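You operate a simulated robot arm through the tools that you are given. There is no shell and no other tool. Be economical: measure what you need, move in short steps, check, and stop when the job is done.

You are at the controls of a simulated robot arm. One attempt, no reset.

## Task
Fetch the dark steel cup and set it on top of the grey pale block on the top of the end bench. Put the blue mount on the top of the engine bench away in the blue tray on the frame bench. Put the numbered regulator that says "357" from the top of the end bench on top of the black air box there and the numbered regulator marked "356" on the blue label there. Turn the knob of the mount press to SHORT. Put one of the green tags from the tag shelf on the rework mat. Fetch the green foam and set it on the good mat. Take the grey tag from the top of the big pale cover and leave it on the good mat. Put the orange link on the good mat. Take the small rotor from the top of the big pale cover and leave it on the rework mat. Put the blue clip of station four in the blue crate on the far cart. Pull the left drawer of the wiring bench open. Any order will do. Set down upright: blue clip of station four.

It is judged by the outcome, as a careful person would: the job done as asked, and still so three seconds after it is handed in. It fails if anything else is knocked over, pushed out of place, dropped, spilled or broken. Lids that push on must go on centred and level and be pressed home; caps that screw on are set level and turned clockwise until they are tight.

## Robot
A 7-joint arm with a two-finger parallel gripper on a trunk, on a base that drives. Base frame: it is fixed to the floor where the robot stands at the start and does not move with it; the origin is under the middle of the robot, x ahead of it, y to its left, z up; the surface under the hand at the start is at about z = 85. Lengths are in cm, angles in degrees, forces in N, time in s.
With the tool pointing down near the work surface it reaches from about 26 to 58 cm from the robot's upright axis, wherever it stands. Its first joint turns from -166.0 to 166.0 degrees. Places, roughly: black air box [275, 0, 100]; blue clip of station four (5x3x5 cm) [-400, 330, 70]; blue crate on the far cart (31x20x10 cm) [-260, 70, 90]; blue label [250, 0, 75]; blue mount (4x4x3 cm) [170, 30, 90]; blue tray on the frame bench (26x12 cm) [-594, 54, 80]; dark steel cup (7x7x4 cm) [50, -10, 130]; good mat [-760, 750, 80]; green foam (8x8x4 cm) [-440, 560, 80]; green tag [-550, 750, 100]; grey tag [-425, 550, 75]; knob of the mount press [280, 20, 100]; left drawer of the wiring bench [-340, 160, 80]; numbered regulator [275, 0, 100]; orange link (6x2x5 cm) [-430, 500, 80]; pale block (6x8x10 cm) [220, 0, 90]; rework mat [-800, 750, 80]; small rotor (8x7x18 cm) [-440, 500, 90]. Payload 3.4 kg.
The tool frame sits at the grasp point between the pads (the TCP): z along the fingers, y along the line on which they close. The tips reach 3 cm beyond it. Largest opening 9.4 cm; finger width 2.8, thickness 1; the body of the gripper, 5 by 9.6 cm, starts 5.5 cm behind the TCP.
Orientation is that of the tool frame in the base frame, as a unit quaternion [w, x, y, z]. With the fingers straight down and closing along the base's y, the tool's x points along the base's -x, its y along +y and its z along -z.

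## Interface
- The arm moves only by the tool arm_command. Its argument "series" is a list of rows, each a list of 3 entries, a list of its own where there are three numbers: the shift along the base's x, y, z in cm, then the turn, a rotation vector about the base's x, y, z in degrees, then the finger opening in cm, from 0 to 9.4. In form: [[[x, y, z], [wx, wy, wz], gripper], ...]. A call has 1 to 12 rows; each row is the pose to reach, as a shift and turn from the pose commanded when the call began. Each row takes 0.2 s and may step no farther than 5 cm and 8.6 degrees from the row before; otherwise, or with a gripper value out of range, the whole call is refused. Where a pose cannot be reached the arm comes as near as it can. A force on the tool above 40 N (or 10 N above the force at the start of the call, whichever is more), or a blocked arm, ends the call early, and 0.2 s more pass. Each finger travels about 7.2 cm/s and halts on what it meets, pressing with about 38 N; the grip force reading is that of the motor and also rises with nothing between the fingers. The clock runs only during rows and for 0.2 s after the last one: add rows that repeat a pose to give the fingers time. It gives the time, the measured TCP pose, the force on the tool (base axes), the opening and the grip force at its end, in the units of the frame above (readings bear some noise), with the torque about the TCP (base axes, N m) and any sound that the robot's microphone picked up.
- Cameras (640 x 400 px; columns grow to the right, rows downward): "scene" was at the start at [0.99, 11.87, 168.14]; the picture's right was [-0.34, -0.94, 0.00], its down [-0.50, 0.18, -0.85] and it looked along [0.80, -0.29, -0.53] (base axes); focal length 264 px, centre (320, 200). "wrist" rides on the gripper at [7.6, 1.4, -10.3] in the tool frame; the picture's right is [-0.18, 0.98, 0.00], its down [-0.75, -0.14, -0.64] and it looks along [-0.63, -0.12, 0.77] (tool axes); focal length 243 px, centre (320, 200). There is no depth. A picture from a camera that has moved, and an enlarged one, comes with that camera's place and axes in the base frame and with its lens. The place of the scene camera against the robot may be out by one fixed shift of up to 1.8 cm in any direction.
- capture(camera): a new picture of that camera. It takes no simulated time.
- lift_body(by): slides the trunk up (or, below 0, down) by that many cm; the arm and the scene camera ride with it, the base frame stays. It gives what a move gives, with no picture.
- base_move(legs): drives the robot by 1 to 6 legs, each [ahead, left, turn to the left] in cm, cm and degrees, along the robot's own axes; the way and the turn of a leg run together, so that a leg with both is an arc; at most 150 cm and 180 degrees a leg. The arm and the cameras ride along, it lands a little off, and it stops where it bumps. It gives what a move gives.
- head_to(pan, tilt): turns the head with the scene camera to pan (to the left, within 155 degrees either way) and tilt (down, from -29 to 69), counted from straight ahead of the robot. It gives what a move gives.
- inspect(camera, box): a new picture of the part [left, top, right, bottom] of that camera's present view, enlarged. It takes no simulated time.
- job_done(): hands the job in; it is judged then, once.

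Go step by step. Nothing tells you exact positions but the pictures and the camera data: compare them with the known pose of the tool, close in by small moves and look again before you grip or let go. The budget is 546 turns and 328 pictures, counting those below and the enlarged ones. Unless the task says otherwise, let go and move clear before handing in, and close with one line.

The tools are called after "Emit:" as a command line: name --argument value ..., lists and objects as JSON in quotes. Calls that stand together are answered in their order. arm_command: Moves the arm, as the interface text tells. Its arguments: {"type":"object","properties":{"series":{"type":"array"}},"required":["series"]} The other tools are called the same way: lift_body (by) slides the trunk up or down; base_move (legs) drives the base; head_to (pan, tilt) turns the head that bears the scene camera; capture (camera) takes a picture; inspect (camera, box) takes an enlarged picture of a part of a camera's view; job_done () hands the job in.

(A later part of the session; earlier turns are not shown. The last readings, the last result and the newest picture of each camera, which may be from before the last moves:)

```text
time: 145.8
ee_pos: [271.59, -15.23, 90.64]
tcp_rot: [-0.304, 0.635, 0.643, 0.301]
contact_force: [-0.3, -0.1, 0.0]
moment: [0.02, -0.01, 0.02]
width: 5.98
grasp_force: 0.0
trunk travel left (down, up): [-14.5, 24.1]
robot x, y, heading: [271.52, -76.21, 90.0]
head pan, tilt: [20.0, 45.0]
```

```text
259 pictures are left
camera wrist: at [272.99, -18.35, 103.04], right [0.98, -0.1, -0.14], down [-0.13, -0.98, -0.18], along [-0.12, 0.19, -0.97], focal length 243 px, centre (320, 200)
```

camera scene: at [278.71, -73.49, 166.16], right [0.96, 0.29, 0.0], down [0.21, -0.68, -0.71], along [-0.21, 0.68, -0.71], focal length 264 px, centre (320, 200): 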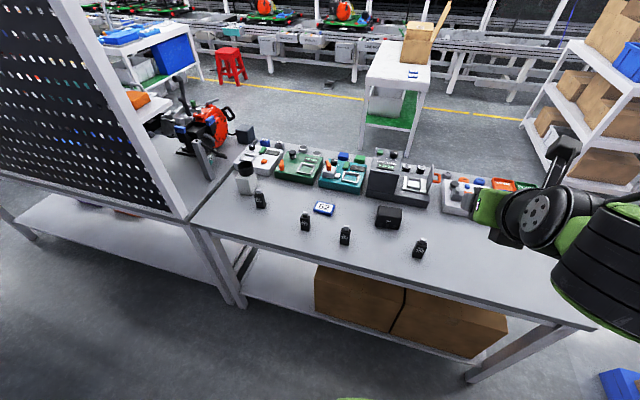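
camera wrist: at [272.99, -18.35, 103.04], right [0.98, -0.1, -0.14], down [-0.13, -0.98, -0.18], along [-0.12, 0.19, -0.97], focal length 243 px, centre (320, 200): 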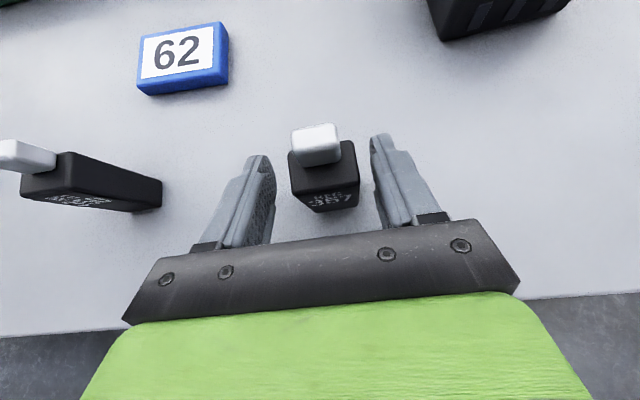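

Well placed between the fingers. Closing and lifting a bit.

Emit:
arm_command --series '[[[0, 0.4, 0], [0, 0, 0], 4.5], [[0, 0.4, 0], [0, 0, 0], 3], [[0, 0.4, 0], [0, 0, 0], 1.5], [[0, 0.4, 0], [0, 0, 0], 1.5]]'

Emit:
arm_command --series '[[[0, 0, 2], [0, 0, 0], 1.5], [[0, 0, 5], [0, 0, 0], 1.5], [[0, 0, 9], [0, 0, 0], 1.5], [[0, 0, 12], [0, 0, 0], 1.5], [[0, 0, 12], [0, 0, 0], 1.5]]'

Emit:
capture --camera "wrist"

```text
time: 146.8
ee_pos: [271.65, -14.87, 90.73]
tcp_rot: [-0.305, 0.634, 0.644, 0.301]
contact_force: [-0.2, 0.2, -0.1]
moment: [0.0, 0.02, -0.01]
width: 3.77
grasp_force: 37.8
trunk travel left (down, up): [-14.5, 24.1]
robot x, y, heading: [271.18, -75.75, 90.0]
head pan, tilt: [20.0, 45.0]
```

```text
time: 148.0
ee_pos: [271.6, -14.92, 102.61]
tcp_rot: [-0.304, 0.635, 0.643, 0.301]
contact_force: [0.3, -0.3, -1.2]
moment: [0.02, 0.02, 0.01]
width: 3.8
grasp_force: 38.1
trunk travel left (down, up): [-14.5, 24.1]
robot x, y, heading: [271.1, -75.74, 89.9]
head pan, tilt: [20.0, 45.0]
```

```text
258 pictures are left
camera wrist: at [273.0, -17.95, 115.08], right [0.98, -0.1, -0.14], down [-0.13, -0.98, -0.18], along [-0.12, 0.19, -0.97], focal length 243 px, centre (320, 200)
```

wrist: 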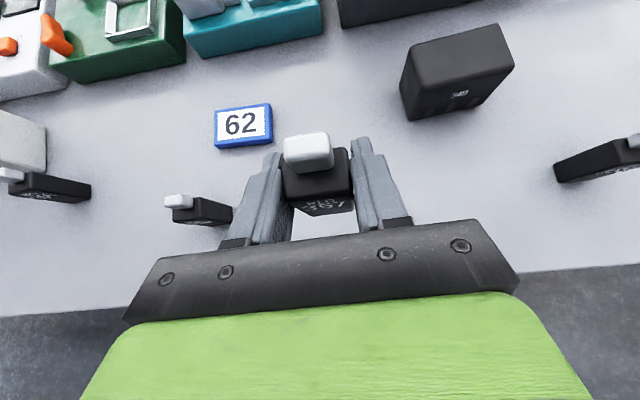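

Emit:
inspect --camera "wrist" --box '[380, 10, 540, 130]'

Emit:
inspect --camera "scene" --box '[270, 150, 430, 250]'

```text
3.33 times, centred on (460, 70) of wrist
camera zoom: at [273.0, -17.95, 115.08], right [0.98, -0.1, -0.14], down [-0.13, -0.98, -0.18], along [-0.12, 0.19, -0.97], focal length 809 px, centre (-147, 633)
```

zoom: 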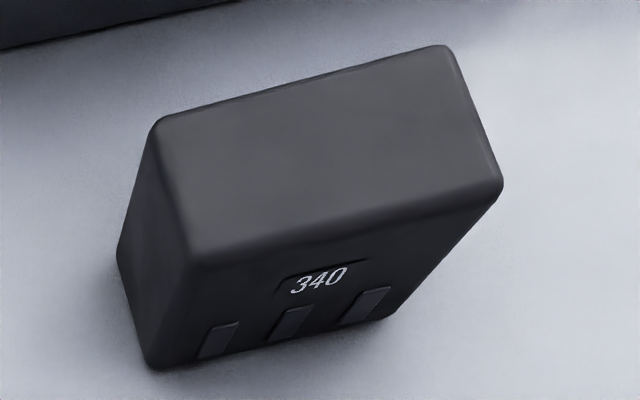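

```text
4.00 times, centred on (350, 200) of scene
camera zoom: at [251.91, -74.45, 148.2], right [0.94, 0.34, 0.0], down [0.24, -0.66, -0.71], along [-0.24, 0.66, -0.71], focal length 1056 px, centre (200, 200)
```

zoom: 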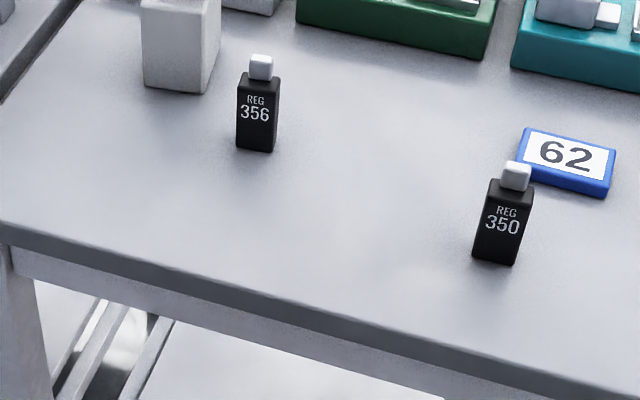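

The air box top is centred near (285.9, -0.5) at z≈92. Shifting the base right 14 and forward 9 to bring it in reach.

Emit:
base_move --legs '[[9, -14, 0]]'

Emit:
arm_command --series '[[[0, 1.5, 1], [0, 0, 0], 1.5], [[0, 3, 1], [0, 0, 0], 1.5], [[0, 3, 1], [0, 0, 0], 1.5]]'

Emit:
capture --camera "wrist"

```text
time: 149.5
ee_pos: [285.94, -5.8, 102.61]
tcp_rot: [-0.304, 0.635, 0.643, 0.3]
contact_force: [0.7, 0.1, -2.0]
moment: [-0.01, 0.0, -0.03]
width: 3.77
grasp_force: 37.6
trunk travel left (down, up): [-14.5, 24.1]
robot x, y, heading: [285.53, -66.88, 90.4]
head pan, tilt: [20.0, 45.0]
```

```text
time: 150.3
ee_pos: [285.89, -2.86, 103.68]
tcp_rot: [-0.304, 0.635, 0.643, 0.301]
contact_force: [-0.3, 0.2, -1.3]
moment: [0.03, 0.01, 0.04]
width: 3.77
grasp_force: 37.7
trunk travel left (down, up): [-14.5, 24.1]
robot x, y, heading: [285.62, -67.14, 90.1]
head pan, tilt: [20.0, 45.0]
```

```text
255 pictures are left
camera wrist: at [287.23, -5.98, 116.07], right [0.98, -0.1, -0.14], down [-0.13, -0.98, -0.18], along [-0.12, 0.19, -0.97], focal length 243 px, centre (320, 200)
```

wrist: 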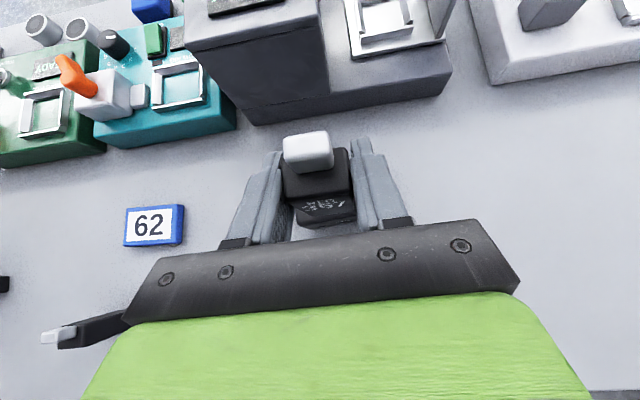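

Emit:
arm_command --series '[[[0, 1.9, -1], [0, 0, 0], 1.5], [[0, 1.9, -3.5], [0, 0, 0], 1.5], [[0, 1.9, -4.5], [0, 0, 0], 1.5], [[0, 1.9, -4.5], [0, 0, 0], 1.5]]'

Emit:
head_to --pan -10 --tilt 40

Emit:
capture --camera "scene"

```text
time: 151.3
ee_pos: [285.86, -1.06, 99.09]
tcp_rot: [-0.304, 0.635, 0.643, 0.3]
contact_force: [-0.2, -0.9, -1.6]
moment: [0.0, -0.03, -0.01]
width: 3.79
grasp_force: 38.0
trunk travel left (down, up): [-14.5, 24.1]
robot x, y, heading: [285.78, -66.73, 89.9]
head pan, tilt: [20.0, 45.0]
```

```text
time: 152.2
ee_pos: [285.91, -0.94, 99.21]
tcp_rot: [-0.304, 0.636, 0.643, 0.3]
contact_force: [-0.4, 0.3, -1.4]
moment: [-0.02, 0.0, 0.0]
width: 3.78
grasp_force: 37.5
trunk travel left (down, up): [-14.5, 24.1]
robot x, y, heading: [285.75, -66.54, 90.1]
head pan, tilt: [-10.0, 40.0]
```

```text
254 pictures are left
camera scene: at [270.41, -64.73, 148.93], right [0.99, -0.17, 0.0], down [-0.11, -0.63, -0.77], along [0.13, 0.75, -0.64], focal length 264 px, centre (320, 200)
```

scene: 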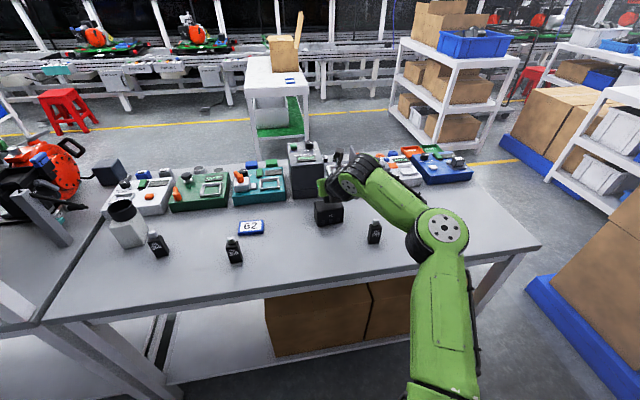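

Emit:
inspect --camera "scene" --box '[290, 150, 390, 235]'

```text
4.71 times, centred on (340, 192) of scene
camera zoom: at [270.41, -64.73, 148.93], right [0.99, -0.17, 0.0], down [-0.11, -0.63, -0.77], along [0.13, 0.75, -0.64], focal length 1243 px, centre (226, 235)
```

zoom: 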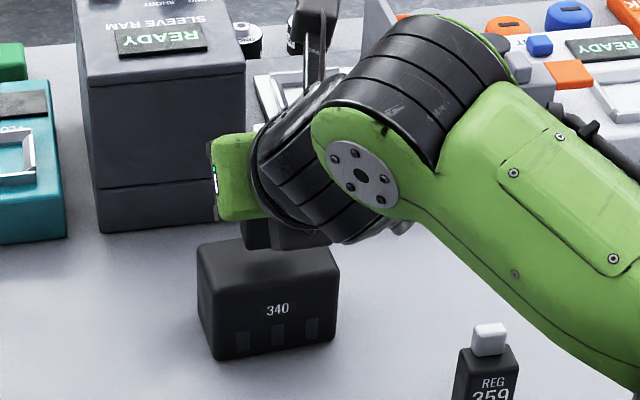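

Emit:
arm_command --series '[[[0, 0, -0.8], [0, 0, 0], 1.5], [[0, 0, -1.4], [0, 0, 0], 1.5], [[0, 0, -1.8], [0, 0, 0], 1.5], [[0, 0, -1.8], [0, 0, 0], 1.5]]'

```text
time: 153.2
ee_pos: [285.97, -0.93, 97.52]
tcp_rot: [-0.306, 0.635, 0.641, 0.304]
contact_force: [-0.3, 3.7, 15.0]
moment: [0.09, 0.02, -0.01]
width: 3.79
grasp_force: 37.6
trunk travel left (down, up): [-14.5, 24.1]
robot x, y, heading: [285.07, -66.78, 90.1]
head pan, tilt: [-10.0, 40.0]
```

Contact as expected. Releasing and backing off.

Emit:
arm_command --series '[[[0, 0, 0.3], [0, 0, 0], 3.9], [[0, 0, 0.3], [0, 0, 0], 5], [[0, 0, 0.3], [0, 0, 0], 6], [[0, -2, 1.7], [0, 0, 0], 6], [[0, -5, 4], [0, 0, 0], 6], [[0, -9, 7], [0, 0, 0], 6], [[0, -12, 10], [0, 0, 0], 6], [[0, -12, 10], [0, 0, 0], 6]]'

Emit:
inspect --camera "scene" --box '[270, 130, 410, 235]'

```text
time: 155.0
ee_pos: [285.74, -13.0, 107.35]
tcp_rot: [-0.304, 0.635, 0.643, 0.301]
contact_force: [0.6, 0.4, 0.4]
moment: [0.0, -0.03, 0.0]
width: 5.99
grasp_force: 0.0
trunk travel left (down, up): [-14.5, 24.1]
robot x, y, heading: [285.95, -66.78, 90.2]
head pan, tilt: [-10.0, 40.0]
```

```text
3.81 times, centred on (340, 182) of scene
camera zoom: at [270.43, -64.69, 148.93], right [0.98, -0.17, 0.0], down [-0.11, -0.63, -0.77], along [0.13, 0.75, -0.64], focal length 1006 px, centre (244, 267)
```

zoom: 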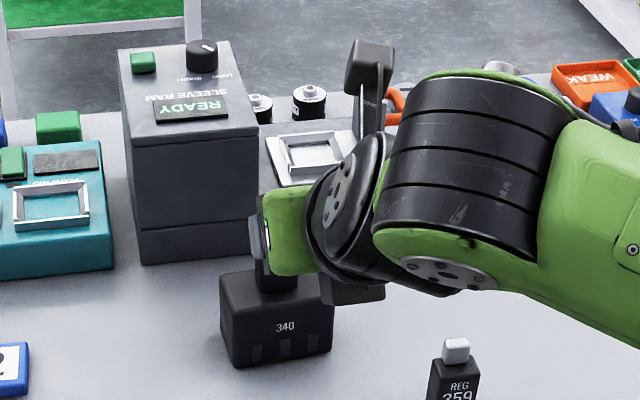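

357 stands on the air box. Now moving left to 356.

Emit:
base_move --legs '[[0, 51, 0]]'

Emit:
capture --camera "wrist"

```text
time: 158.0
ee_pos: [234.64, -12.78, 107.5]
tcp_rot: [-0.302, 0.637, 0.641, 0.303]
contact_force: [0.1, -0.5, -0.6]
moment: [0.04, -0.02, -0.01]
width: 5.99
grasp_force: 0.0
trunk travel left (down, up): [-14.5, 24.1]
robot x, y, heading: [234.13, -66.81, 90.0]
head pan, tilt: [-10.0, 40.0]
```

```text
251 pictures are left
camera wrist: at [236.11, -15.89, 119.8], right [0.98, -0.11, -0.14], down [-0.14, -0.97, -0.18], along [-0.12, 0.19, -0.97], focal length 243 px, centre (320, 200)
```

wrist: 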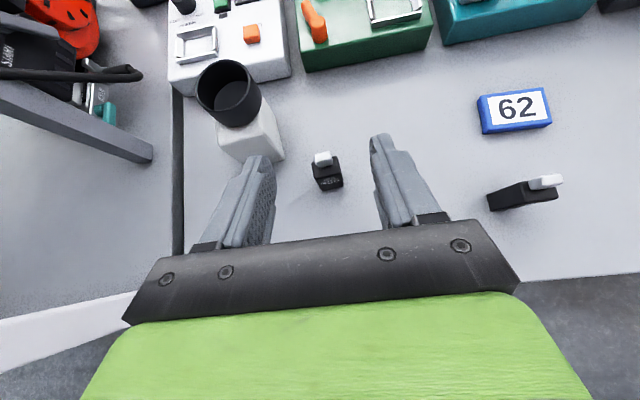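

Emit:
arm_command --series '[[[-1.1, -1, -4.5], [0, 0, 0], 5.4], [[-1.1, -1.5, -9], [0, 0, 0], 5.4], [[-1.1, 1.5, -12], [0, 0, 0], 5.4], [[-1.1, 4.5, -15], [0, 0, 0], 5.4], [[-1.1, 5.8, -16.7], [0, 0, 0], 5.4], [[-1.1, 5.8, -16.7], [0, 0, 0], 5.4]]'

Emit:
capture --camera "wrist"

```text
time: 159.4
ee_pos: [233.86, -7.0, 90.63]
tcp_rot: [-0.304, 0.637, 0.641, 0.302]
contact_force: [-0.8, 0.2, 0.1]
moment: [-0.04, 0.01, 0.03]
width: 5.38
grasp_force: 0.2
trunk travel left (down, up): [-14.5, 24.1]
robot x, y, heading: [234.34, -66.74, 89.6]
head pan, tilt: [-10.0, 40.0]
```

```text
250 pictures are left
camera wrist: at [235.3, -10.15, 103.0], right [0.98, -0.11, -0.14], down [-0.14, -0.97, -0.18], along [-0.12, 0.19, -0.97], focal length 243 px, centre (320, 200)
```

wrist: 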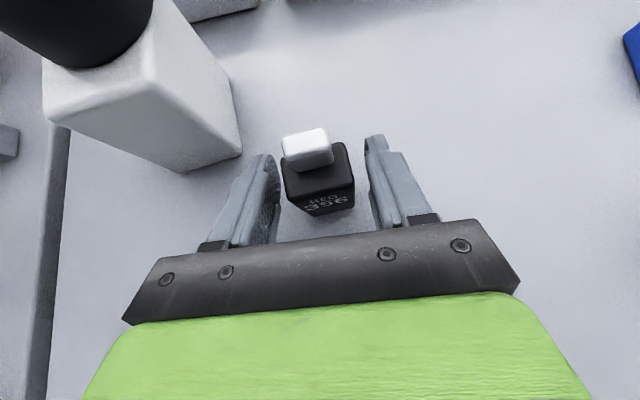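

Emit:
arm_command --series '[[[-0.2, 0.2, 0], [0, 0, 0], 4.2], [[-0.2, 0.2, 0], [0, 0, 0], 3], [[-0.2, 0.2, 0], [0, 0, 0], 1.5], [[-0.2, 0.2, 0], [0, 0, 0], 1.5], [[-0.2, 0.2, 4], [0, 0, 0], 1.5], [[-0.2, 0.2, 8], [0, 0, 0], 1.5], [[-0.2, -1, 12], [0, 0, 0], 1.5], [[-0.2, -3, 14], [0, 0, 0], 1.5], [[-0.2, -3, 14], [0, 0, 0], 1.5]]'

Emit:
capture --camera "wrist"

```text
time: 161.4
ee_pos: [233.51, -9.9, 104.67]
tcp_rot: [-0.303, 0.638, 0.641, 0.301]
contact_force: [-0.3, 0.6, -0.6]
moment: [0.0, -0.01, 0.0]
width: 3.81
grasp_force: 37.3
trunk travel left (down, up): [-14.5, 24.1]
robot x, y, heading: [234.44, -66.55, 89.5]
head pan, tilt: [-10.0, 40.0]
```

```text
249 pictures are left
camera wrist: at [234.89, -12.95, 117.06], right [0.98, -0.11, -0.14], down [-0.14, -0.97, -0.18], along [-0.12, 0.19, -0.97], focal length 243 px, centre (320, 200)
```

wrist: 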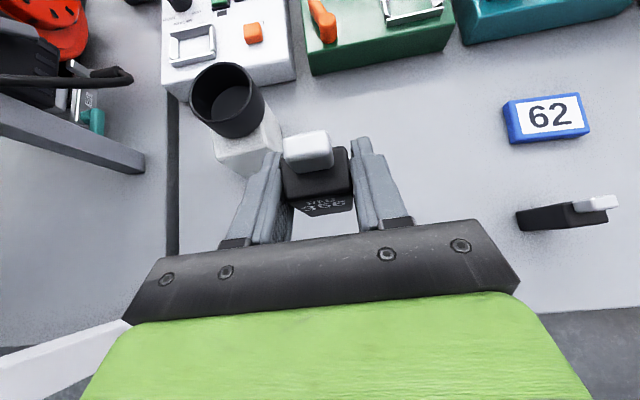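

356 is held. Regulator 350 stands right where my tilted hand would sweep when placing on the label, so I'll yaw the hand 30° to come in from the right side.

Emit:
base_move --legs '[[3, -28, 0]]'

Emit:
arm_command --series '[[[0, 1, 1], [0, 0, 8], 1.5], [[0, 2, 2], [0, 0, 16], 1.5], [[0, 2, 2], [0, 0, 24], 1.5], [[0, 2, 2], [0, 0, 32], 1.5], [[0, 2, 2], [0, 0, 32], 1.5]]'

Emit:
capture --camera "wrist"

```text
time: 163.4
ee_pos: [261.2, -7.12, 104.56]
tcp_rot: [-0.302, 0.639, 0.64, 0.302]
contact_force: [0.4, -0.4, -1.4]
moment: [-0.04, 0.01, 0.02]
width: 3.8
grasp_force: 37.9
trunk travel left (down, up): [-14.5, 24.1]
robot x, y, heading: [261.51, -64.08, 89.2]
head pan, tilt: [-10.0, 40.0]
```

```text
time: 164.6
ee_pos: [261.28, -5.15, 106.67]
tcp_rot: [-0.374, 0.437, 0.791, 0.207]
contact_force: [-0.1, 0.9, -1.1]
moment: [-0.02, 0.01, -0.02]
width: 3.79
grasp_force: 37.6
trunk travel left (down, up): [-14.5, 24.1]
robot x, y, heading: [261.76, -64.1, 89.2]
head pan, tilt: [-10.0, 40.0]
```

```text
248 pictures are left
camera wrist: at [264.01, -7.03, 119.04], right [0.89, 0.42, -0.14], down [0.4, -0.9, -0.18], along [-0.2, 0.1, -0.97], focal length 243 px, centre (320, 200)
```

wrist: 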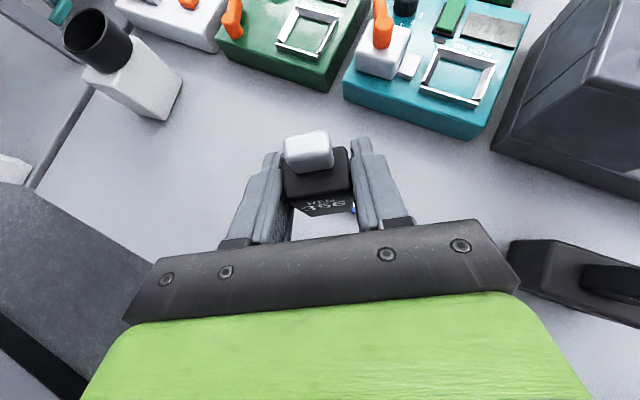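

Emit:
arm_command --series '[[[-1.4, 3, -3], [0, 0, 32], 1.5], [[-1.4, 4, -7], [0, 0, 32], 1.5], [[-1.4, 4, -11], [0, 0, 32], 1.5], [[-1.4, 4, -11], [0, 0, 32], 1.5]]'

```text
refused: row 1 steps farther than a row can; nothing moved
```

Emit:
arm_command --series '[[[-1.4, 3, -3], [0, 0, 0], 1.5], [[-1.4, 4, -7], [0, 0, 0], 1.5], [[-1.4, 4, -11], [0, 0, 0], 1.5], [[-1.4, 4, -11], [0, 0, 0], 1.5]]'

Emit:
inspect --camera "scene" --box '[260, 130, 420, 250]'

Emit:
capture --camera "wrist"

```text
time: 165.6
ee_pos: [259.91, -1.13, 95.55]
tcp_rot: [-0.374, 0.437, 0.791, 0.208]
contact_force: [-0.1, -0.9, -1.5]
moment: [0.0, -0.02, -0.01]
width: 3.78
grasp_force: 37.5
trunk travel left (down, up): [-14.5, 24.1]
robot x, y, heading: [261.68, -64.22, 89.5]
head pan, tilt: [-10.0, 40.0]
```

```text
3.33 times, centred on (340, 190) of scene
camera zoom: at [246.5, -61.72, 148.93], right [0.98, -0.18, 0.0], down [-0.12, -0.63, -0.77], along [0.14, 0.75, -0.64], focal length 880 px, centre (253, 233)
```

zoom: 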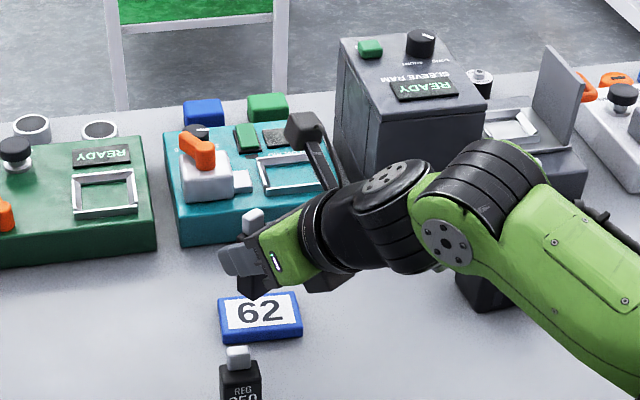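

```text
246 pictures are left
camera wrist: at [262.7, -3.07, 107.98], right [0.9, 0.42, -0.14], down [0.4, -0.9, -0.18], along [-0.2, 0.1, -0.97], focal length 243 px, centre (320, 200)
```

wrist: 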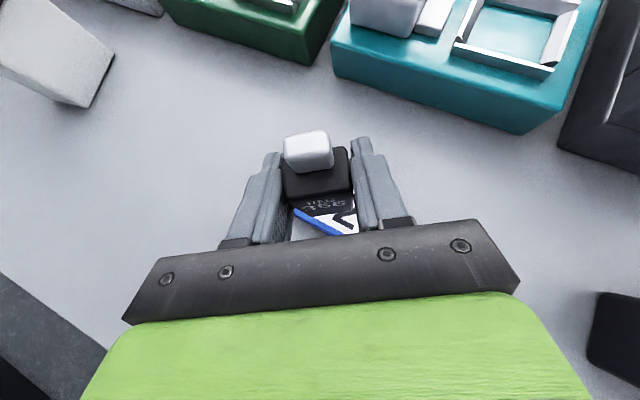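

Emit:
arm_command --series '[[[0, 0, -1.2], [0, 0, 0], 1.5], [[0, 0, -2.4], [0, 0, 0], 1.5], [[0, 0, -2.8], [0, 0, 0], 1.5], [[0, 0, -2.8], [0, 0, 0], 1.5]]'

```text
time: 166.6
ee_pos: [259.87, -1.1, 92.79]
tcp_rot: [-0.373, 0.438, 0.791, 0.208]
contact_force: [0.6, 0.6, -2.3]
moment: [0.02, 0.01, 0.04]
width: 3.79
grasp_force: 37.9
trunk travel left (down, up): [-14.5, 24.1]
robot x, y, heading: [261.34, -63.87, 89.6]
head pan, tilt: [-10.0, 40.0]
```

Emit:
arm_command --series '[[[0, 0, -0.4], [0, 0, 0], 1.5], [[0, 0, -0.8], [0, 0, 0], 1.5], [[0, 0, -1.1], [0, 0, 0], 1.5], [[0, 0, -1.1], [0, 0, 0], 1.5]]'

```text
time: 167.6
ee_pos: [259.82, -1.31, 92.1]
tcp_rot: [-0.376, 0.437, 0.79, 0.21]
contact_force: [0.9, 0.5, 17.7]
moment: [0.11, -0.23, 0.0]
width: 3.76
grasp_force: 38.3
trunk travel left (down, up): [-14.5, 24.1]
robot x, y, heading: [261.65, -63.8, 89.2]
head pan, tilt: [-10.0, 40.0]
```

Emit:
arm_command --series '[[[0, 0, 0.3], [0, 0, 0], 3.9], [[0, 0, 0.3], [0, 0, 0], 5], [[0, 0, 0.3], [0, 0, 0], 5.8], [[0, 0, 0.3], [0, 0, 0], 5.8]]'

Emit:
capture --camera "wrist"

```text
time: 168.6
ee_pos: [259.74, -1.13, 91.96]
tcp_rot: [-0.374, 0.437, 0.791, 0.207]
contact_force: [0.5, 0.6, 0.9]
moment: [-0.02, -0.01, 0.0]
width: 5.81
grasp_force: 0.1
trunk travel left (down, up): [-14.5, 24.1]
robot x, y, heading: [261.8, -63.96, 89.4]
head pan, tilt: [-10.0, 40.0]
```

```text
245 pictures are left
camera wrist: at [262.55, -3.02, 104.45], right [0.9, 0.42, -0.14], down [0.4, -0.9, -0.18], along [-0.2, 0.1, -0.97], focal length 243 px, centre (320, 200)
```

wrist: 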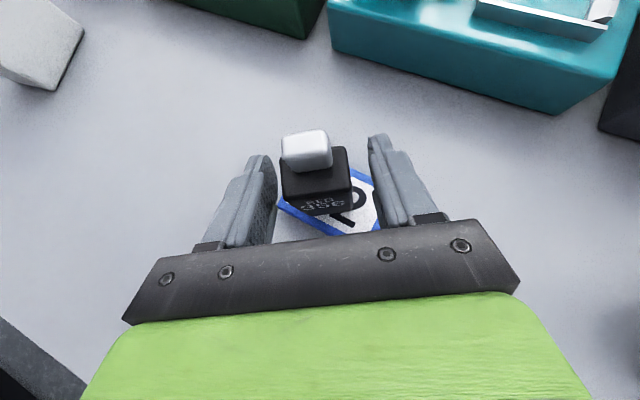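

356 stands on the label. Backing out along the finger direction and raising.

Emit:
arm_command --series '[[[0.8, -1.3, 1.3], [0, 0, 0], 5.8], [[2, -3.3, 3.5], [0, 0, 0], 5.8], [[3.5, -5.8, 7], [0, 0, 0], 5.8], [[4.5, -7.5, 11], [0, 0, 0], 5.8], [[4.5, -7.5, 15], [0, 0, 0], 5.8], [[4.5, -7.5, 15], [0, 0, 0], 5.8]]'

Emit:
inspect --camera "scene" --box '[260, 130, 420, 250]'

```text
time: 170.0
ee_pos: [264.4, -8.68, 106.89]
tcp_rot: [-0.374, 0.438, 0.791, 0.208]
contact_force: [0.1, -0.8, 0.0]
moment: [0.0, 0.0, 0.0]
width: 5.8
grasp_force: 0.0
trunk travel left (down, up): [-14.5, 24.1]
robot x, y, heading: [261.3, -64.0, 89.2]
head pan, tilt: [-10.0, 40.0]
```

```text
3.33 times, centred on (340, 190) of scene
camera zoom: at [246.54, -61.69, 148.93], right [0.98, -0.18, 0.0], down [-0.12, -0.63, -0.77], along [0.14, 0.75, -0.64], focal length 880 px, centre (253, 233)
```

zoom: 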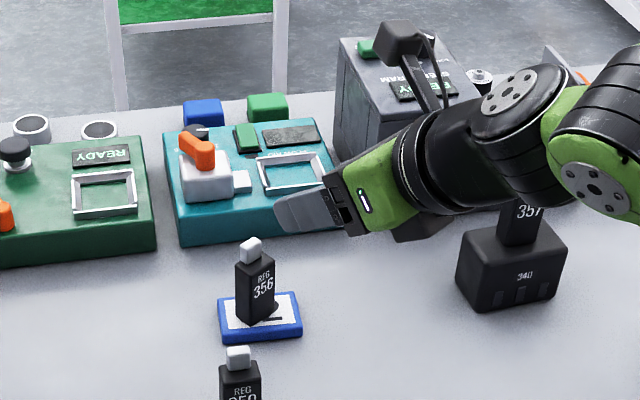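

Both regulators are placed. Raising, squaring the hand, and going back out through the gap to the front side.

Emit:
lift_body --by 15

Emit:
arm_command --series '[[[-1, -3, 1], [0, 0, -8], 5.8], [[-2, -6, 2], [0, 0, -16], 5.8], [[-3, -9, 3], [0, 0, -24], 5.8], [[-3, -12, 5], [0, 0, -32], 5.8], [[-3, -15, 8], [0, 0, -32], 5.8]]'

Emit:
base_move --legs '[[-13, 0, 0], [0, 0, 90], [0, 0, 90], [0, 118, 0]]'

Emit:
head_to --pan 150 --tilt 45

Emit:
capture --camera "scene"

```text
time: 171.7
ee_pos: [264.02, -8.65, 121.87]
tcp_rot: [-0.374, 0.438, 0.79, 0.209]
contact_force: [0.6, 0.0, -0.4]
moment: [-0.02, -0.02, -0.01]
width: 5.8
grasp_force: 0.1
trunk travel left (down, up): [-29.5, 9.1]
robot x, y, heading: [261.59, -64.16, 89.2]
head pan, tilt: [-10.0, 40.0]
```

```text
time: 172.9
ee_pos: [261.38, -23.95, 129.96]
tcp_rot: [-0.302, 0.639, 0.64, 0.303]
contact_force: [-0.4, -0.6, 0.0]
moment: [0.01, 0.02, 0.02]
width: 5.78
grasp_force: 0.0
out of reach, approached as far as the arm can: row 4
trunk travel left (down, up): [-29.5, 9.1]
robot x, y, heading: [261.6, -64.01, 89.4]
head pan, tilt: [-10.0, 40.0]
```

```text
time: 187.5
ee_pos: [381.09, -116.1, 129.86]
tcp_rot: [0.298, 0.648, -0.631, 0.304]
contact_force: [-0.6, 0.9, -0.3]
moment: [0.01, 0.0, -0.04]
width: 5.79
grasp_force: 0.1
trunk travel left (down, up): [-29.5, 9.1]
robot x, y, heading: [379.5, -76.18, -89.4]
head pan, tilt: [-10.0, 40.0]
```

```text
time: 190.0
ee_pos: [381.11, -116.16, 129.95]
tcp_rot: [0.299, 0.648, -0.631, 0.305]
contact_force: [-0.3, 0.1, 0.5]
moment: [0.0, 0.0, 0.01]
width: 5.77
grasp_force: 0.0
trunk travel left (down, up): [-29.5, 9.1]
robot x, y, heading: [380.0, -75.94, -89.0]
head pan, tilt: [150.0, 45.0]
```

```text
243 pictures are left
camera scene: at [397.45, -62.91, 163.12], right [0.87, -0.49, 0.0], down [-0.35, -0.62, -0.71], along [0.35, 0.62, -0.71], focal length 264 px, centre (320, 200)
```

scene: 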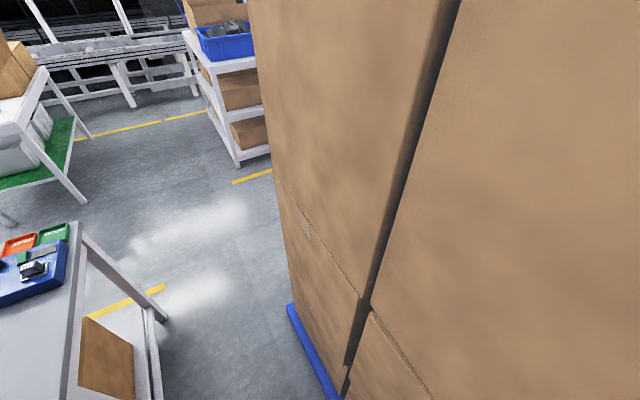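

Emit:
base_move --legs '[[0, 0, -0.8], [-90, 0, 0], [-85, 0, 0]]'

Emit:
base_move --legs '[[0, -99, 0]]'

Emit:
head_to --pan 10 --tilt 45

Emit:
capture --camera "scene"

```text
time: 199.0
ee_pos: [379.03, 55.96, 130.0]
tcp_rot: [0.299, 0.647, -0.632, 0.304]
contact_force: [-0.2, 1.4, -0.4]
moment: [-0.02, 0.02, 0.01]
width: 5.79
grasp_force: 0.0
trunk travel left (down, up): [-29.5, 9.1]
robot x, y, heading: [378.44, 96.15, -89.7]
head pan, tilt: [150.0, 45.0]
```

```text
time: 204.1
ee_pos: [282.51, 55.07, 129.93]
tcp_rot: [0.299, 0.648, -0.63, 0.305]
contact_force: [-0.4, -0.5, 0.4]
moment: [-0.01, -0.01, 0.03]
width: 5.79
grasp_force: 0.0
trunk travel left (down, up): [-29.5, 9.1]
robot x, y, heading: [281.45, 95.2, -89.0]
head pan, tilt: [150.0, 45.0]
```

```text
time: 206.3
ee_pos: [282.63, 55.16, 130.0]
tcp_rot: [0.298, 0.649, -0.63, 0.305]
contact_force: [0.7, -0.3, -0.2]
moment: [-0.01, -0.04, 0.01]
width: 5.8
grasp_force: 0.1
trunk travel left (down, up): [-29.5, 9.1]
robot x, y, heading: [281.14, 95.64, -89.3]
head pan, tilt: [10.0, 45.0]
```

```text
242 pictures are left
camera scene: at [296.44, 93.23, 163.12], right [-0.98, -0.19, 0.0], down [-0.13, 0.69, -0.71], along [0.13, -0.69, -0.71], focal length 264 px, centre (320, 200)
```

scene: 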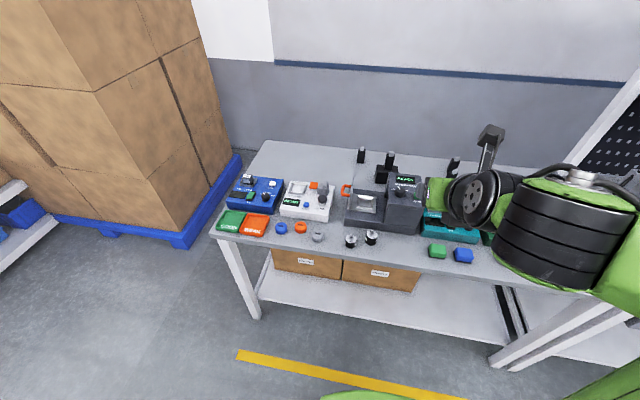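

Emit:
inspect --camera "scene" --box '[340, 160, 440, 235]'

```text
5.33 times, centred on (390, 198) of scene
camera zoom: at [296.44, 93.23, 163.12], right [-0.98, -0.19, 0.0], down [-0.13, 0.69, -0.71], along [0.13, -0.69, -0.71], focal length 1409 px, centre (-53, 213)
```

zoom: 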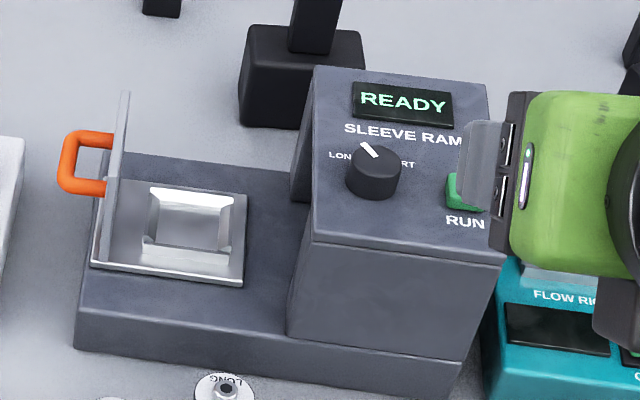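

The knob now points at LONG (up-left); it must turn clockwise to SHORT. I'll bring the tool vertical and yaw it so the fingers avoid the RUN button.

Emit:
arm_command --series '[[[0, 0, 0], [8.4, 0, 0], 5.8], [[0, 0, 0], [16.8, 0, 0], 5.8], [[0, 0, 0], [25.2, 0, 0], 5.8], [[0, 0, 0], [33.6, 0, 0], 5.8], [[0, 0, 0], [42, 0, 0], 5.8], [[0, 0, 0], [50, 0, 0], 5.8], [[0, 0, 0], [50, 0, 0], 5.8]]'

Emit:
arm_command --series '[[[0, 0, 0], [0, 0, 8.4], 5.8], [[0, 0, 0], [0, 0, 16.8], 5.8], [[0, 0, 0], [0, 0, 25.2], 5.8], [[0, 0, 0], [0, 0, 33.6], 5.8], [[0, 0, 0], [0, 0, 42], 5.8], [[0, 0, 0], [0, 0, 50], 5.8], [[0, 0, 0], [0, 0, 58], 5.8], [[0, 0, 0], [0, 0, 66], 5.8], [[0, 0, 0], [0, 0, 74], 5.8], [[0, 0, 0], [0, 0, 82], 5.8], [[0, 0, 0], [0, 0, 90], 5.8], [[0, 0, 0], [0, 0, 98], 5.8]]'

```text
time: 207.9
ee_pos: [282.39, 57.47, 127.51]
tcp_rot: [-0.003, 0.714, -0.7, 0.011]
contact_force: [-0.2, -0.6, 0.3]
moment: [0.01, 0.03, 0.04]
width: 5.81
grasp_force: 0.1
out of reach, approached as far as the arm can: row 6, 7
trunk travel left (down, up): [-29.5, 9.1]
robot x, y, heading: [281.25, 95.32, -89.3]
head pan, tilt: [10.0, 45.0]
```

```text
time: 210.5
ee_pos: [281.75, 57.98, 126.88]
tcp_rot: [-0.008, 0.997, 0.081, 0.004]
contact_force: [0.2, 0.0, -0.1]
moment: [-0.01, 0.01, 0.02]
width: 5.81
grasp_force: 0.1
out of reach, approached as far as the arm can: row 5, 6, 7, 8, 9, 10, 11, 12
trunk travel left (down, up): [-29.5, 9.1]
robot x, y, heading: [280.83, 95.13, -89.4]
head pan, tilt: [10.0, 45.0]
```

Emit:
base_move --legs '[[24, 0, 0]]'

Emit:
arm_command --series '[[[0, -3, 0], [0, 0, 8], 5.8], [[0, -7, 0], [0, 0, 16], 5.8], [[0, -10, 0], [0, 0, 16], 5.8], [[0, -10, 0], [0, 0, 16], 5.8]]'

Emit:
capture --camera "wrist"

Emit:
capture --camera "scene"

```text
time: 212.3
ee_pos: [282.1, 33.94, 126.77]
tcp_rot: [-0.009, 0.997, 0.079, 0.005]
contact_force: [0.1, -0.5, -1.0]
moment: [0.0, 0.0, 0.03]
width: 5.8
grasp_force: 0.0
trunk travel left (down, up): [-29.5, 9.1]
robot x, y, heading: [281.2, 71.19, -89.1]
head pan, tilt: [10.0, 45.0]
```

```text
time: 213.3
ee_pos: [280.4, 30.03, 123.01]
tcp_rot: [-0.008, 0.976, 0.216, 0.004]
contact_force: [0.1, -0.5, 0.1]
moment: [0.0, 0.01, 0.01]
width: 5.8
grasp_force: 0.0
out of reach, approached as far as the arm can: row 1, 2, 3, 4
trunk travel left (down, up): [-29.5, 9.1]
robot x, y, heading: [281.94, 71.3, -89.3]
head pan, tilt: [10.0, 45.0]
```

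```text
240 pictures are left
camera wrist: at [287.75, 31.8, 133.39], right [0.25, -0.97, -0.02], down [-0.75, -0.2, 0.63], along [-0.62, -0.15, -0.77], focal length 243 px, centre (320, 200)
```

wrist: 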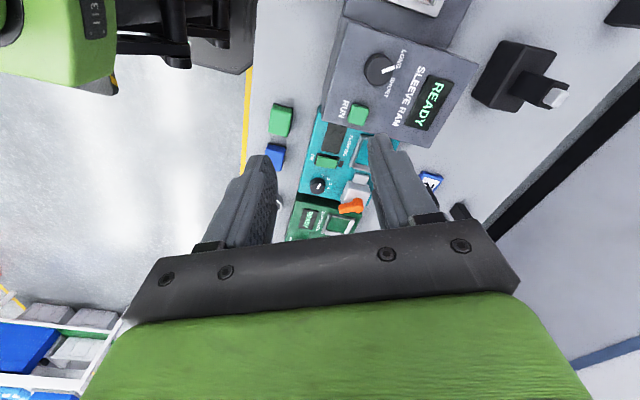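

```text
239 pictures are left
camera scene: at [296.72, 69.14, 163.12], right [-0.98, -0.19, 0.0], down [-0.13, 0.7, -0.71], along [0.13, -0.69, -0.71], focal length 264 px, centre (320, 200)
```

scene: 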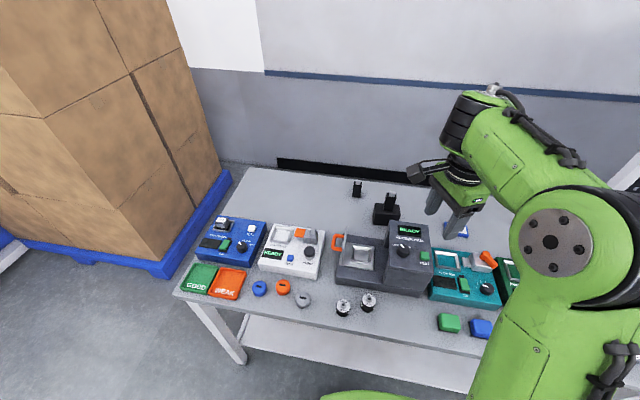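

Emit:
inspect --camera "wrist" --box '[330, 30, 470, 140]'

```text
3.64 times, centred on (400, 85) of wrist
camera zoom: at [287.75, 31.8, 133.39], right [0.25, -0.97, -0.02], down [-0.75, -0.2, 0.63], along [-0.62, -0.15, -0.77], focal length 882 px, centre (29, 618)
```

zoom: 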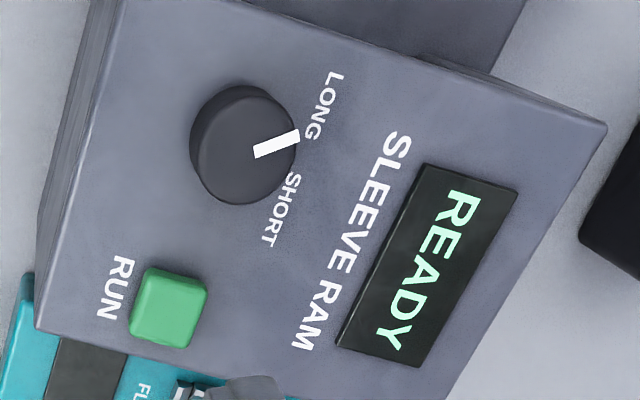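

The pointer is at LONG (about -45°); SHORT is about +45°, so 90° clockwise. Knob at about (283.6, 24.6, top 104). Lowering and aligning.

Emit:
lift_body --by -9

Emit:
arm_command --series '[[[1.5, -2.5, 0], [0, 0, 0], 5.8], [[3.2, -5.4, 0], [0, 0, 0], 5.8], [[3.2, -5.4, 0], [0, 0, 0], 5.8]]'

Emit:
capture --camera "wrist"

```text
time: 214.5
ee_pos: [280.45, 30.07, 114.22]
tcp_rot: [-0.007, 0.976, 0.217, 0.004]
contact_force: [0.1, -0.1, 0.3]
moment: [0.01, 0.0, -0.01]
width: 5.8
grasp_force: 0.1
trunk travel left (down, up): [-20.5, 18.1]
robot x, y, heading: [281.69, 71.27, -89.1]
head pan, tilt: [10.0, 45.0]
```

```text
time: 215.3
ee_pos: [280.95, 29.0, 112.43]
tcp_rot: [-0.007, 0.976, 0.217, 0.005]
contact_force: [-0.9, 0.5, 0.1]
moment: [0.02, 0.01, -0.02]
width: 5.8
grasp_force: 0.1
out of reach, approached as far as the arm can: row 1, 2, 3
trunk travel left (down, up): [-20.5, 18.1]
robot x, y, heading: [281.47, 71.37, -89.2]
head pan, tilt: [10.0, 45.0]
```

```text
237 pictures are left
camera wrist: at [288.37, 30.79, 122.74], right [0.25, -0.97, -0.01], down [-0.75, -0.2, 0.63], along [-0.62, -0.15, -0.77], focal length 243 px, centre (320, 200)
```

wrist: 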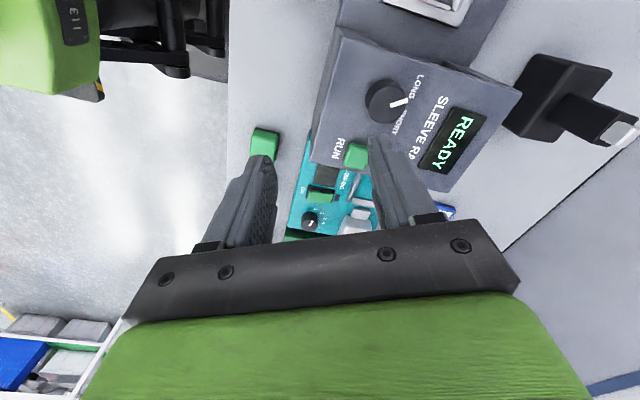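

Emit:
arm_command --series '[[[1, -1.5, -2], [0, 0, 0], 5.8], [[2, -3, -3], [0, 0, 0], 5.8], [[2, -3, -3], [0, 0, 0], 5.8]]'

```text
time: 216.1
ee_pos: [282.92, 26.86, 109.01]
tcp_rot: [-0.005, 0.976, 0.217, 0.005]
contact_force: [-0.4, -0.3, 0.7]
moment: [0.01, 0.0, 0.02]
width: 5.79
grasp_force: 0.0
out of reach, approached as far as the arm can: row 2, 3
trunk travel left (down, up): [-20.5, 18.1]
robot x, y, heading: [281.47, 71.0, -89.3]
head pan, tilt: [10.0, 45.0]
```

Emit:
lift_body --by 4

Emit:
arm_command --series '[[[0.5, -1.2, -2], [0, 0, 0], 5.8], [[0.7, -2.3, -3], [0, 0, 0], 5.8], [[0.7, -2.3, -3], [0, 0, 0], 5.8]]'

Emit:
capture --camera "wrist"

Emit:
inspect --camera "scene" --box '[330, 160, 490, 280]'

```text
time: 217.0
ee_pos: [282.85, 26.96, 112.97]
tcp_rot: [-0.005, 0.976, 0.217, 0.005]
contact_force: [0.0, -0.3, -0.6]
moment: [0.0, 0.0, 0.01]
width: 5.83
grasp_force: 0.1
trunk travel left (down, up): [-24.5, 14.1]
robot x, y, heading: [281.55, 71.41, -89.7]
head pan, tilt: [10.0, 45.0]
```

```text
time: 217.8
ee_pos: [283.39, 25.04, 109.78]
tcp_rot: [-0.004, 0.976, 0.217, 0.005]
contact_force: [0.3, 0.9, 0.2]
moment: [-0.01, -0.03, -0.03]
width: 5.8
grasp_force: 0.2
out of reach, approached as far as the arm can: row 2, 3
trunk travel left (down, up): [-24.5, 14.1]
robot x, y, heading: [281.77, 70.86, -89.2]
head pan, tilt: [10.0, 45.0]
```

```text
236 pictures are left
camera wrist: at [290.72, 26.83, 120.04], right [0.25, -0.97, -0.01], down [-0.75, -0.2, 0.63], along [-0.62, -0.15, -0.77], focal length 243 px, centre (320, 200)
```

wrist: 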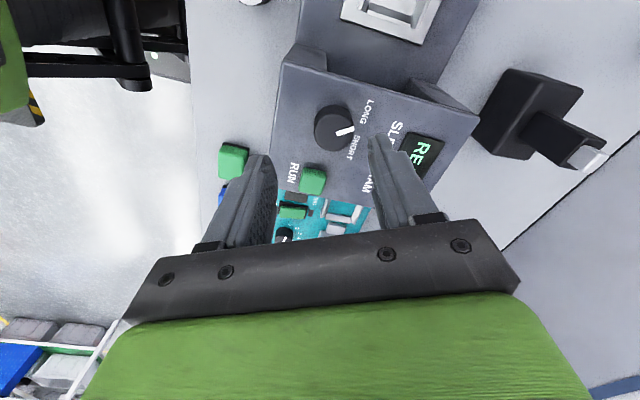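

```text
3.33 times, centred on (410, 220) of scene
camera zoom: at [296.73, 69.18, 158.11], right [-0.98, -0.19, 0.0], down [-0.13, 0.69, -0.71], along [0.13, -0.69, -0.71], focal length 880 px, centre (20, 133)
```

zoom: 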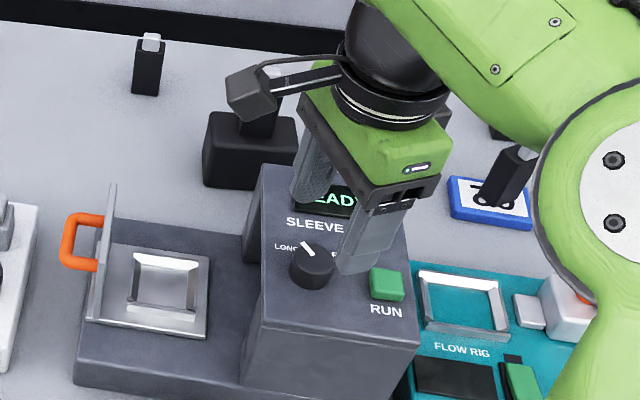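

Emit:
arm_command --series '[[[0.5, -0.3, -0.5], [0, 0, 0], 5.8], [[1.0, -0.5, -2], [0, 0, 0], 5.8], [[1.0, -0.5, -2], [0, 0, 0], 5.8]]'

Emit:
capture --camera "wrist"

Emit:
inspect --camera "scene" --box '[370, 190, 470, 265]'

```text
time: 218.6
ee_pos: [284.43, 24.46, 107.69]
tcp_rot: [-0.005, 0.976, 0.216, 0.006]
contact_force: [-0.3, -0.6, 0.8]
moment: [-0.02, -0.04, -0.05]
width: 5.83
grasp_force: 0.1
trunk travel left (down, up): [-24.5, 14.1]
robot x, y, heading: [281.81, 71.39, -89.5]
head pan, tilt: [10.0, 45.0]
```

```text
234 pictures are left
camera wrist: at [291.79, 26.38, 118.05], right [0.25, -0.97, -0.01], down [-0.75, -0.2, 0.63], along [-0.62, -0.15, -0.77], focal length 243 px, centre (320, 200)
```

wrist: 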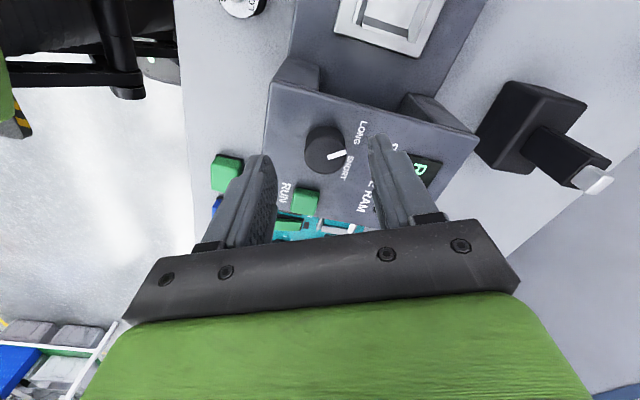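

```text
5.33 times, centred on (420, 228) of scene
camera zoom: at [296.73, 69.22, 158.12], right [-0.98, -0.19, 0.0], down [-0.13, 0.69, -0.71], along [0.13, -0.69, -0.71], focal length 1409 px, centre (-213, 53)
```

zoom: 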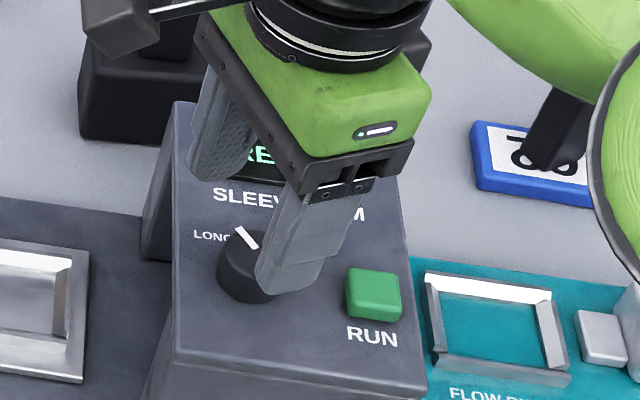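

Aligned. Descending so the tips reach beside the knob.

Emit:
arm_command --series '[[[0.1, 0, -0.7], [0, 0, 0], 5.8], [[0.1, 0, -1.4], [0, 0, 0], 5.8], [[0.1, 0, -2], [0, 0, 0], 5.8], [[0.1, 0, -2], [0, 0, 0], 5.8]]'

Emit:
inspect --camera "scene" --box '[370, 190, 470, 265]'

Emit:
capture --camera "wrist"

```text
time: 219.6
ee_pos: [284.44, 24.42, 105.75]
tcp_rot: [-0.006, 0.976, 0.218, 0.005]
contact_force: [0.6, 0.1, 0.3]
moment: [-0.03, 0.01, 0.01]
width: 5.81
grasp_force: 0.1
trunk travel left (down, up): [-24.5, 14.1]
robot x, y, heading: [281.55, 71.31, -89.4]
head pan, tilt: [10.0, 45.0]
```

```text
5.33 times, centred on (420, 228) of scene
camera zoom: at [296.73, 69.19, 158.11], right [-0.98, -0.19, 0.0], down [-0.13, 0.69, -0.71], along [0.13, -0.69, -0.71], focal length 1409 px, centre (-213, 53)
```

zoom: 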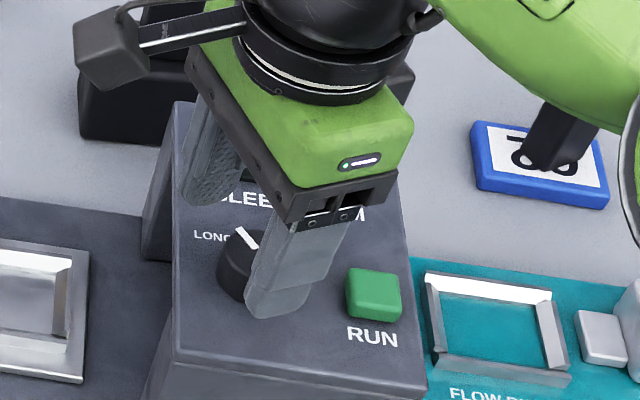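

```text
231 pictures are left
camera wrist: at [291.82, 26.26, 116.04], right [0.25, -0.97, -0.01], down [-0.75, -0.2, 0.63], along [-0.62, -0.15, -0.77], focal length 243 px, centre (320, 200)
```

wrist: 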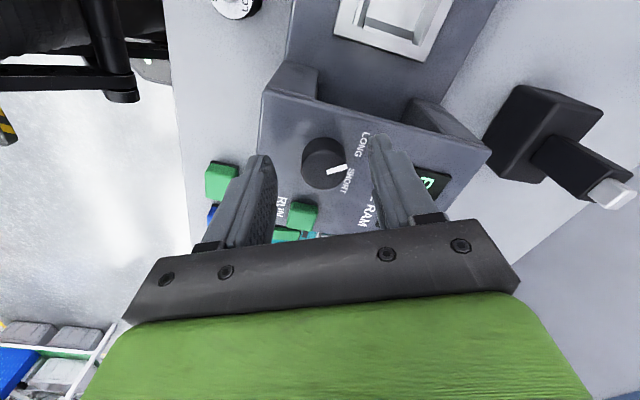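

Emit:
arm_command --series '[[[0, 0, -0.5], [0, 0, 0], 5.8], [[0, 0, -1.0], [0, 0, 0], 5.8], [[0, 0, -1.0], [0, 0, 0], 5.8]]'

Emit:
capture --camera "wrist"

```text
time: 220.4
ee_pos: [284.39, 24.61, 104.65]
tcp_rot: [-0.006, 0.976, 0.217, 0.005]
contact_force: [-0.9, -0.3, 0.2]
moment: [-0.02, 0.02, -0.01]
width: 5.81
grasp_force: 0.1
trunk travel left (down, up): [-24.5, 14.1]
robot x, y, heading: [281.72, 71.32, -89.1]
head pan, tilt: [10.0, 45.0]
```

```text
230 pictures are left
camera wrist: at [291.83, 26.32, 115.06], right [0.25, -0.97, -0.01], down [-0.75, -0.2, 0.63], along [-0.62, -0.15, -0.77], focal length 243 px, centre (320, 200)
```

wrist: 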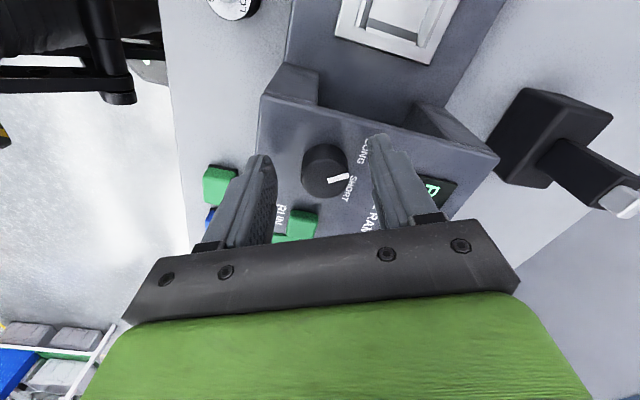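

Emit:
arm_command --series '[[[0, 0, -0.3], [0, 0, 0], 4.6], [[0, 0, -0.3], [0, 0, 0], 3.4], [[0, 0, -0.3], [0, 0, 0], 2.4], [[0, 0, -0.3], [0, 0, 0], 2.4]]'

```text
time: 221.4
ee_pos: [284.41, 24.43, 104.5]
tcp_rot: [-0.005, 0.976, 0.218, 0.005]
contact_force: [0.3, -3.2, 2.2]
moment: [-0.46, 0.06, 0.07]
width: 3.09
grasp_force: 45.0
trunk travel left (down, up): [-24.5, 14.1]
robot x, y, heading: [281.58, 71.45, -89.2]
head pan, tilt: [10.0, 45.0]
```

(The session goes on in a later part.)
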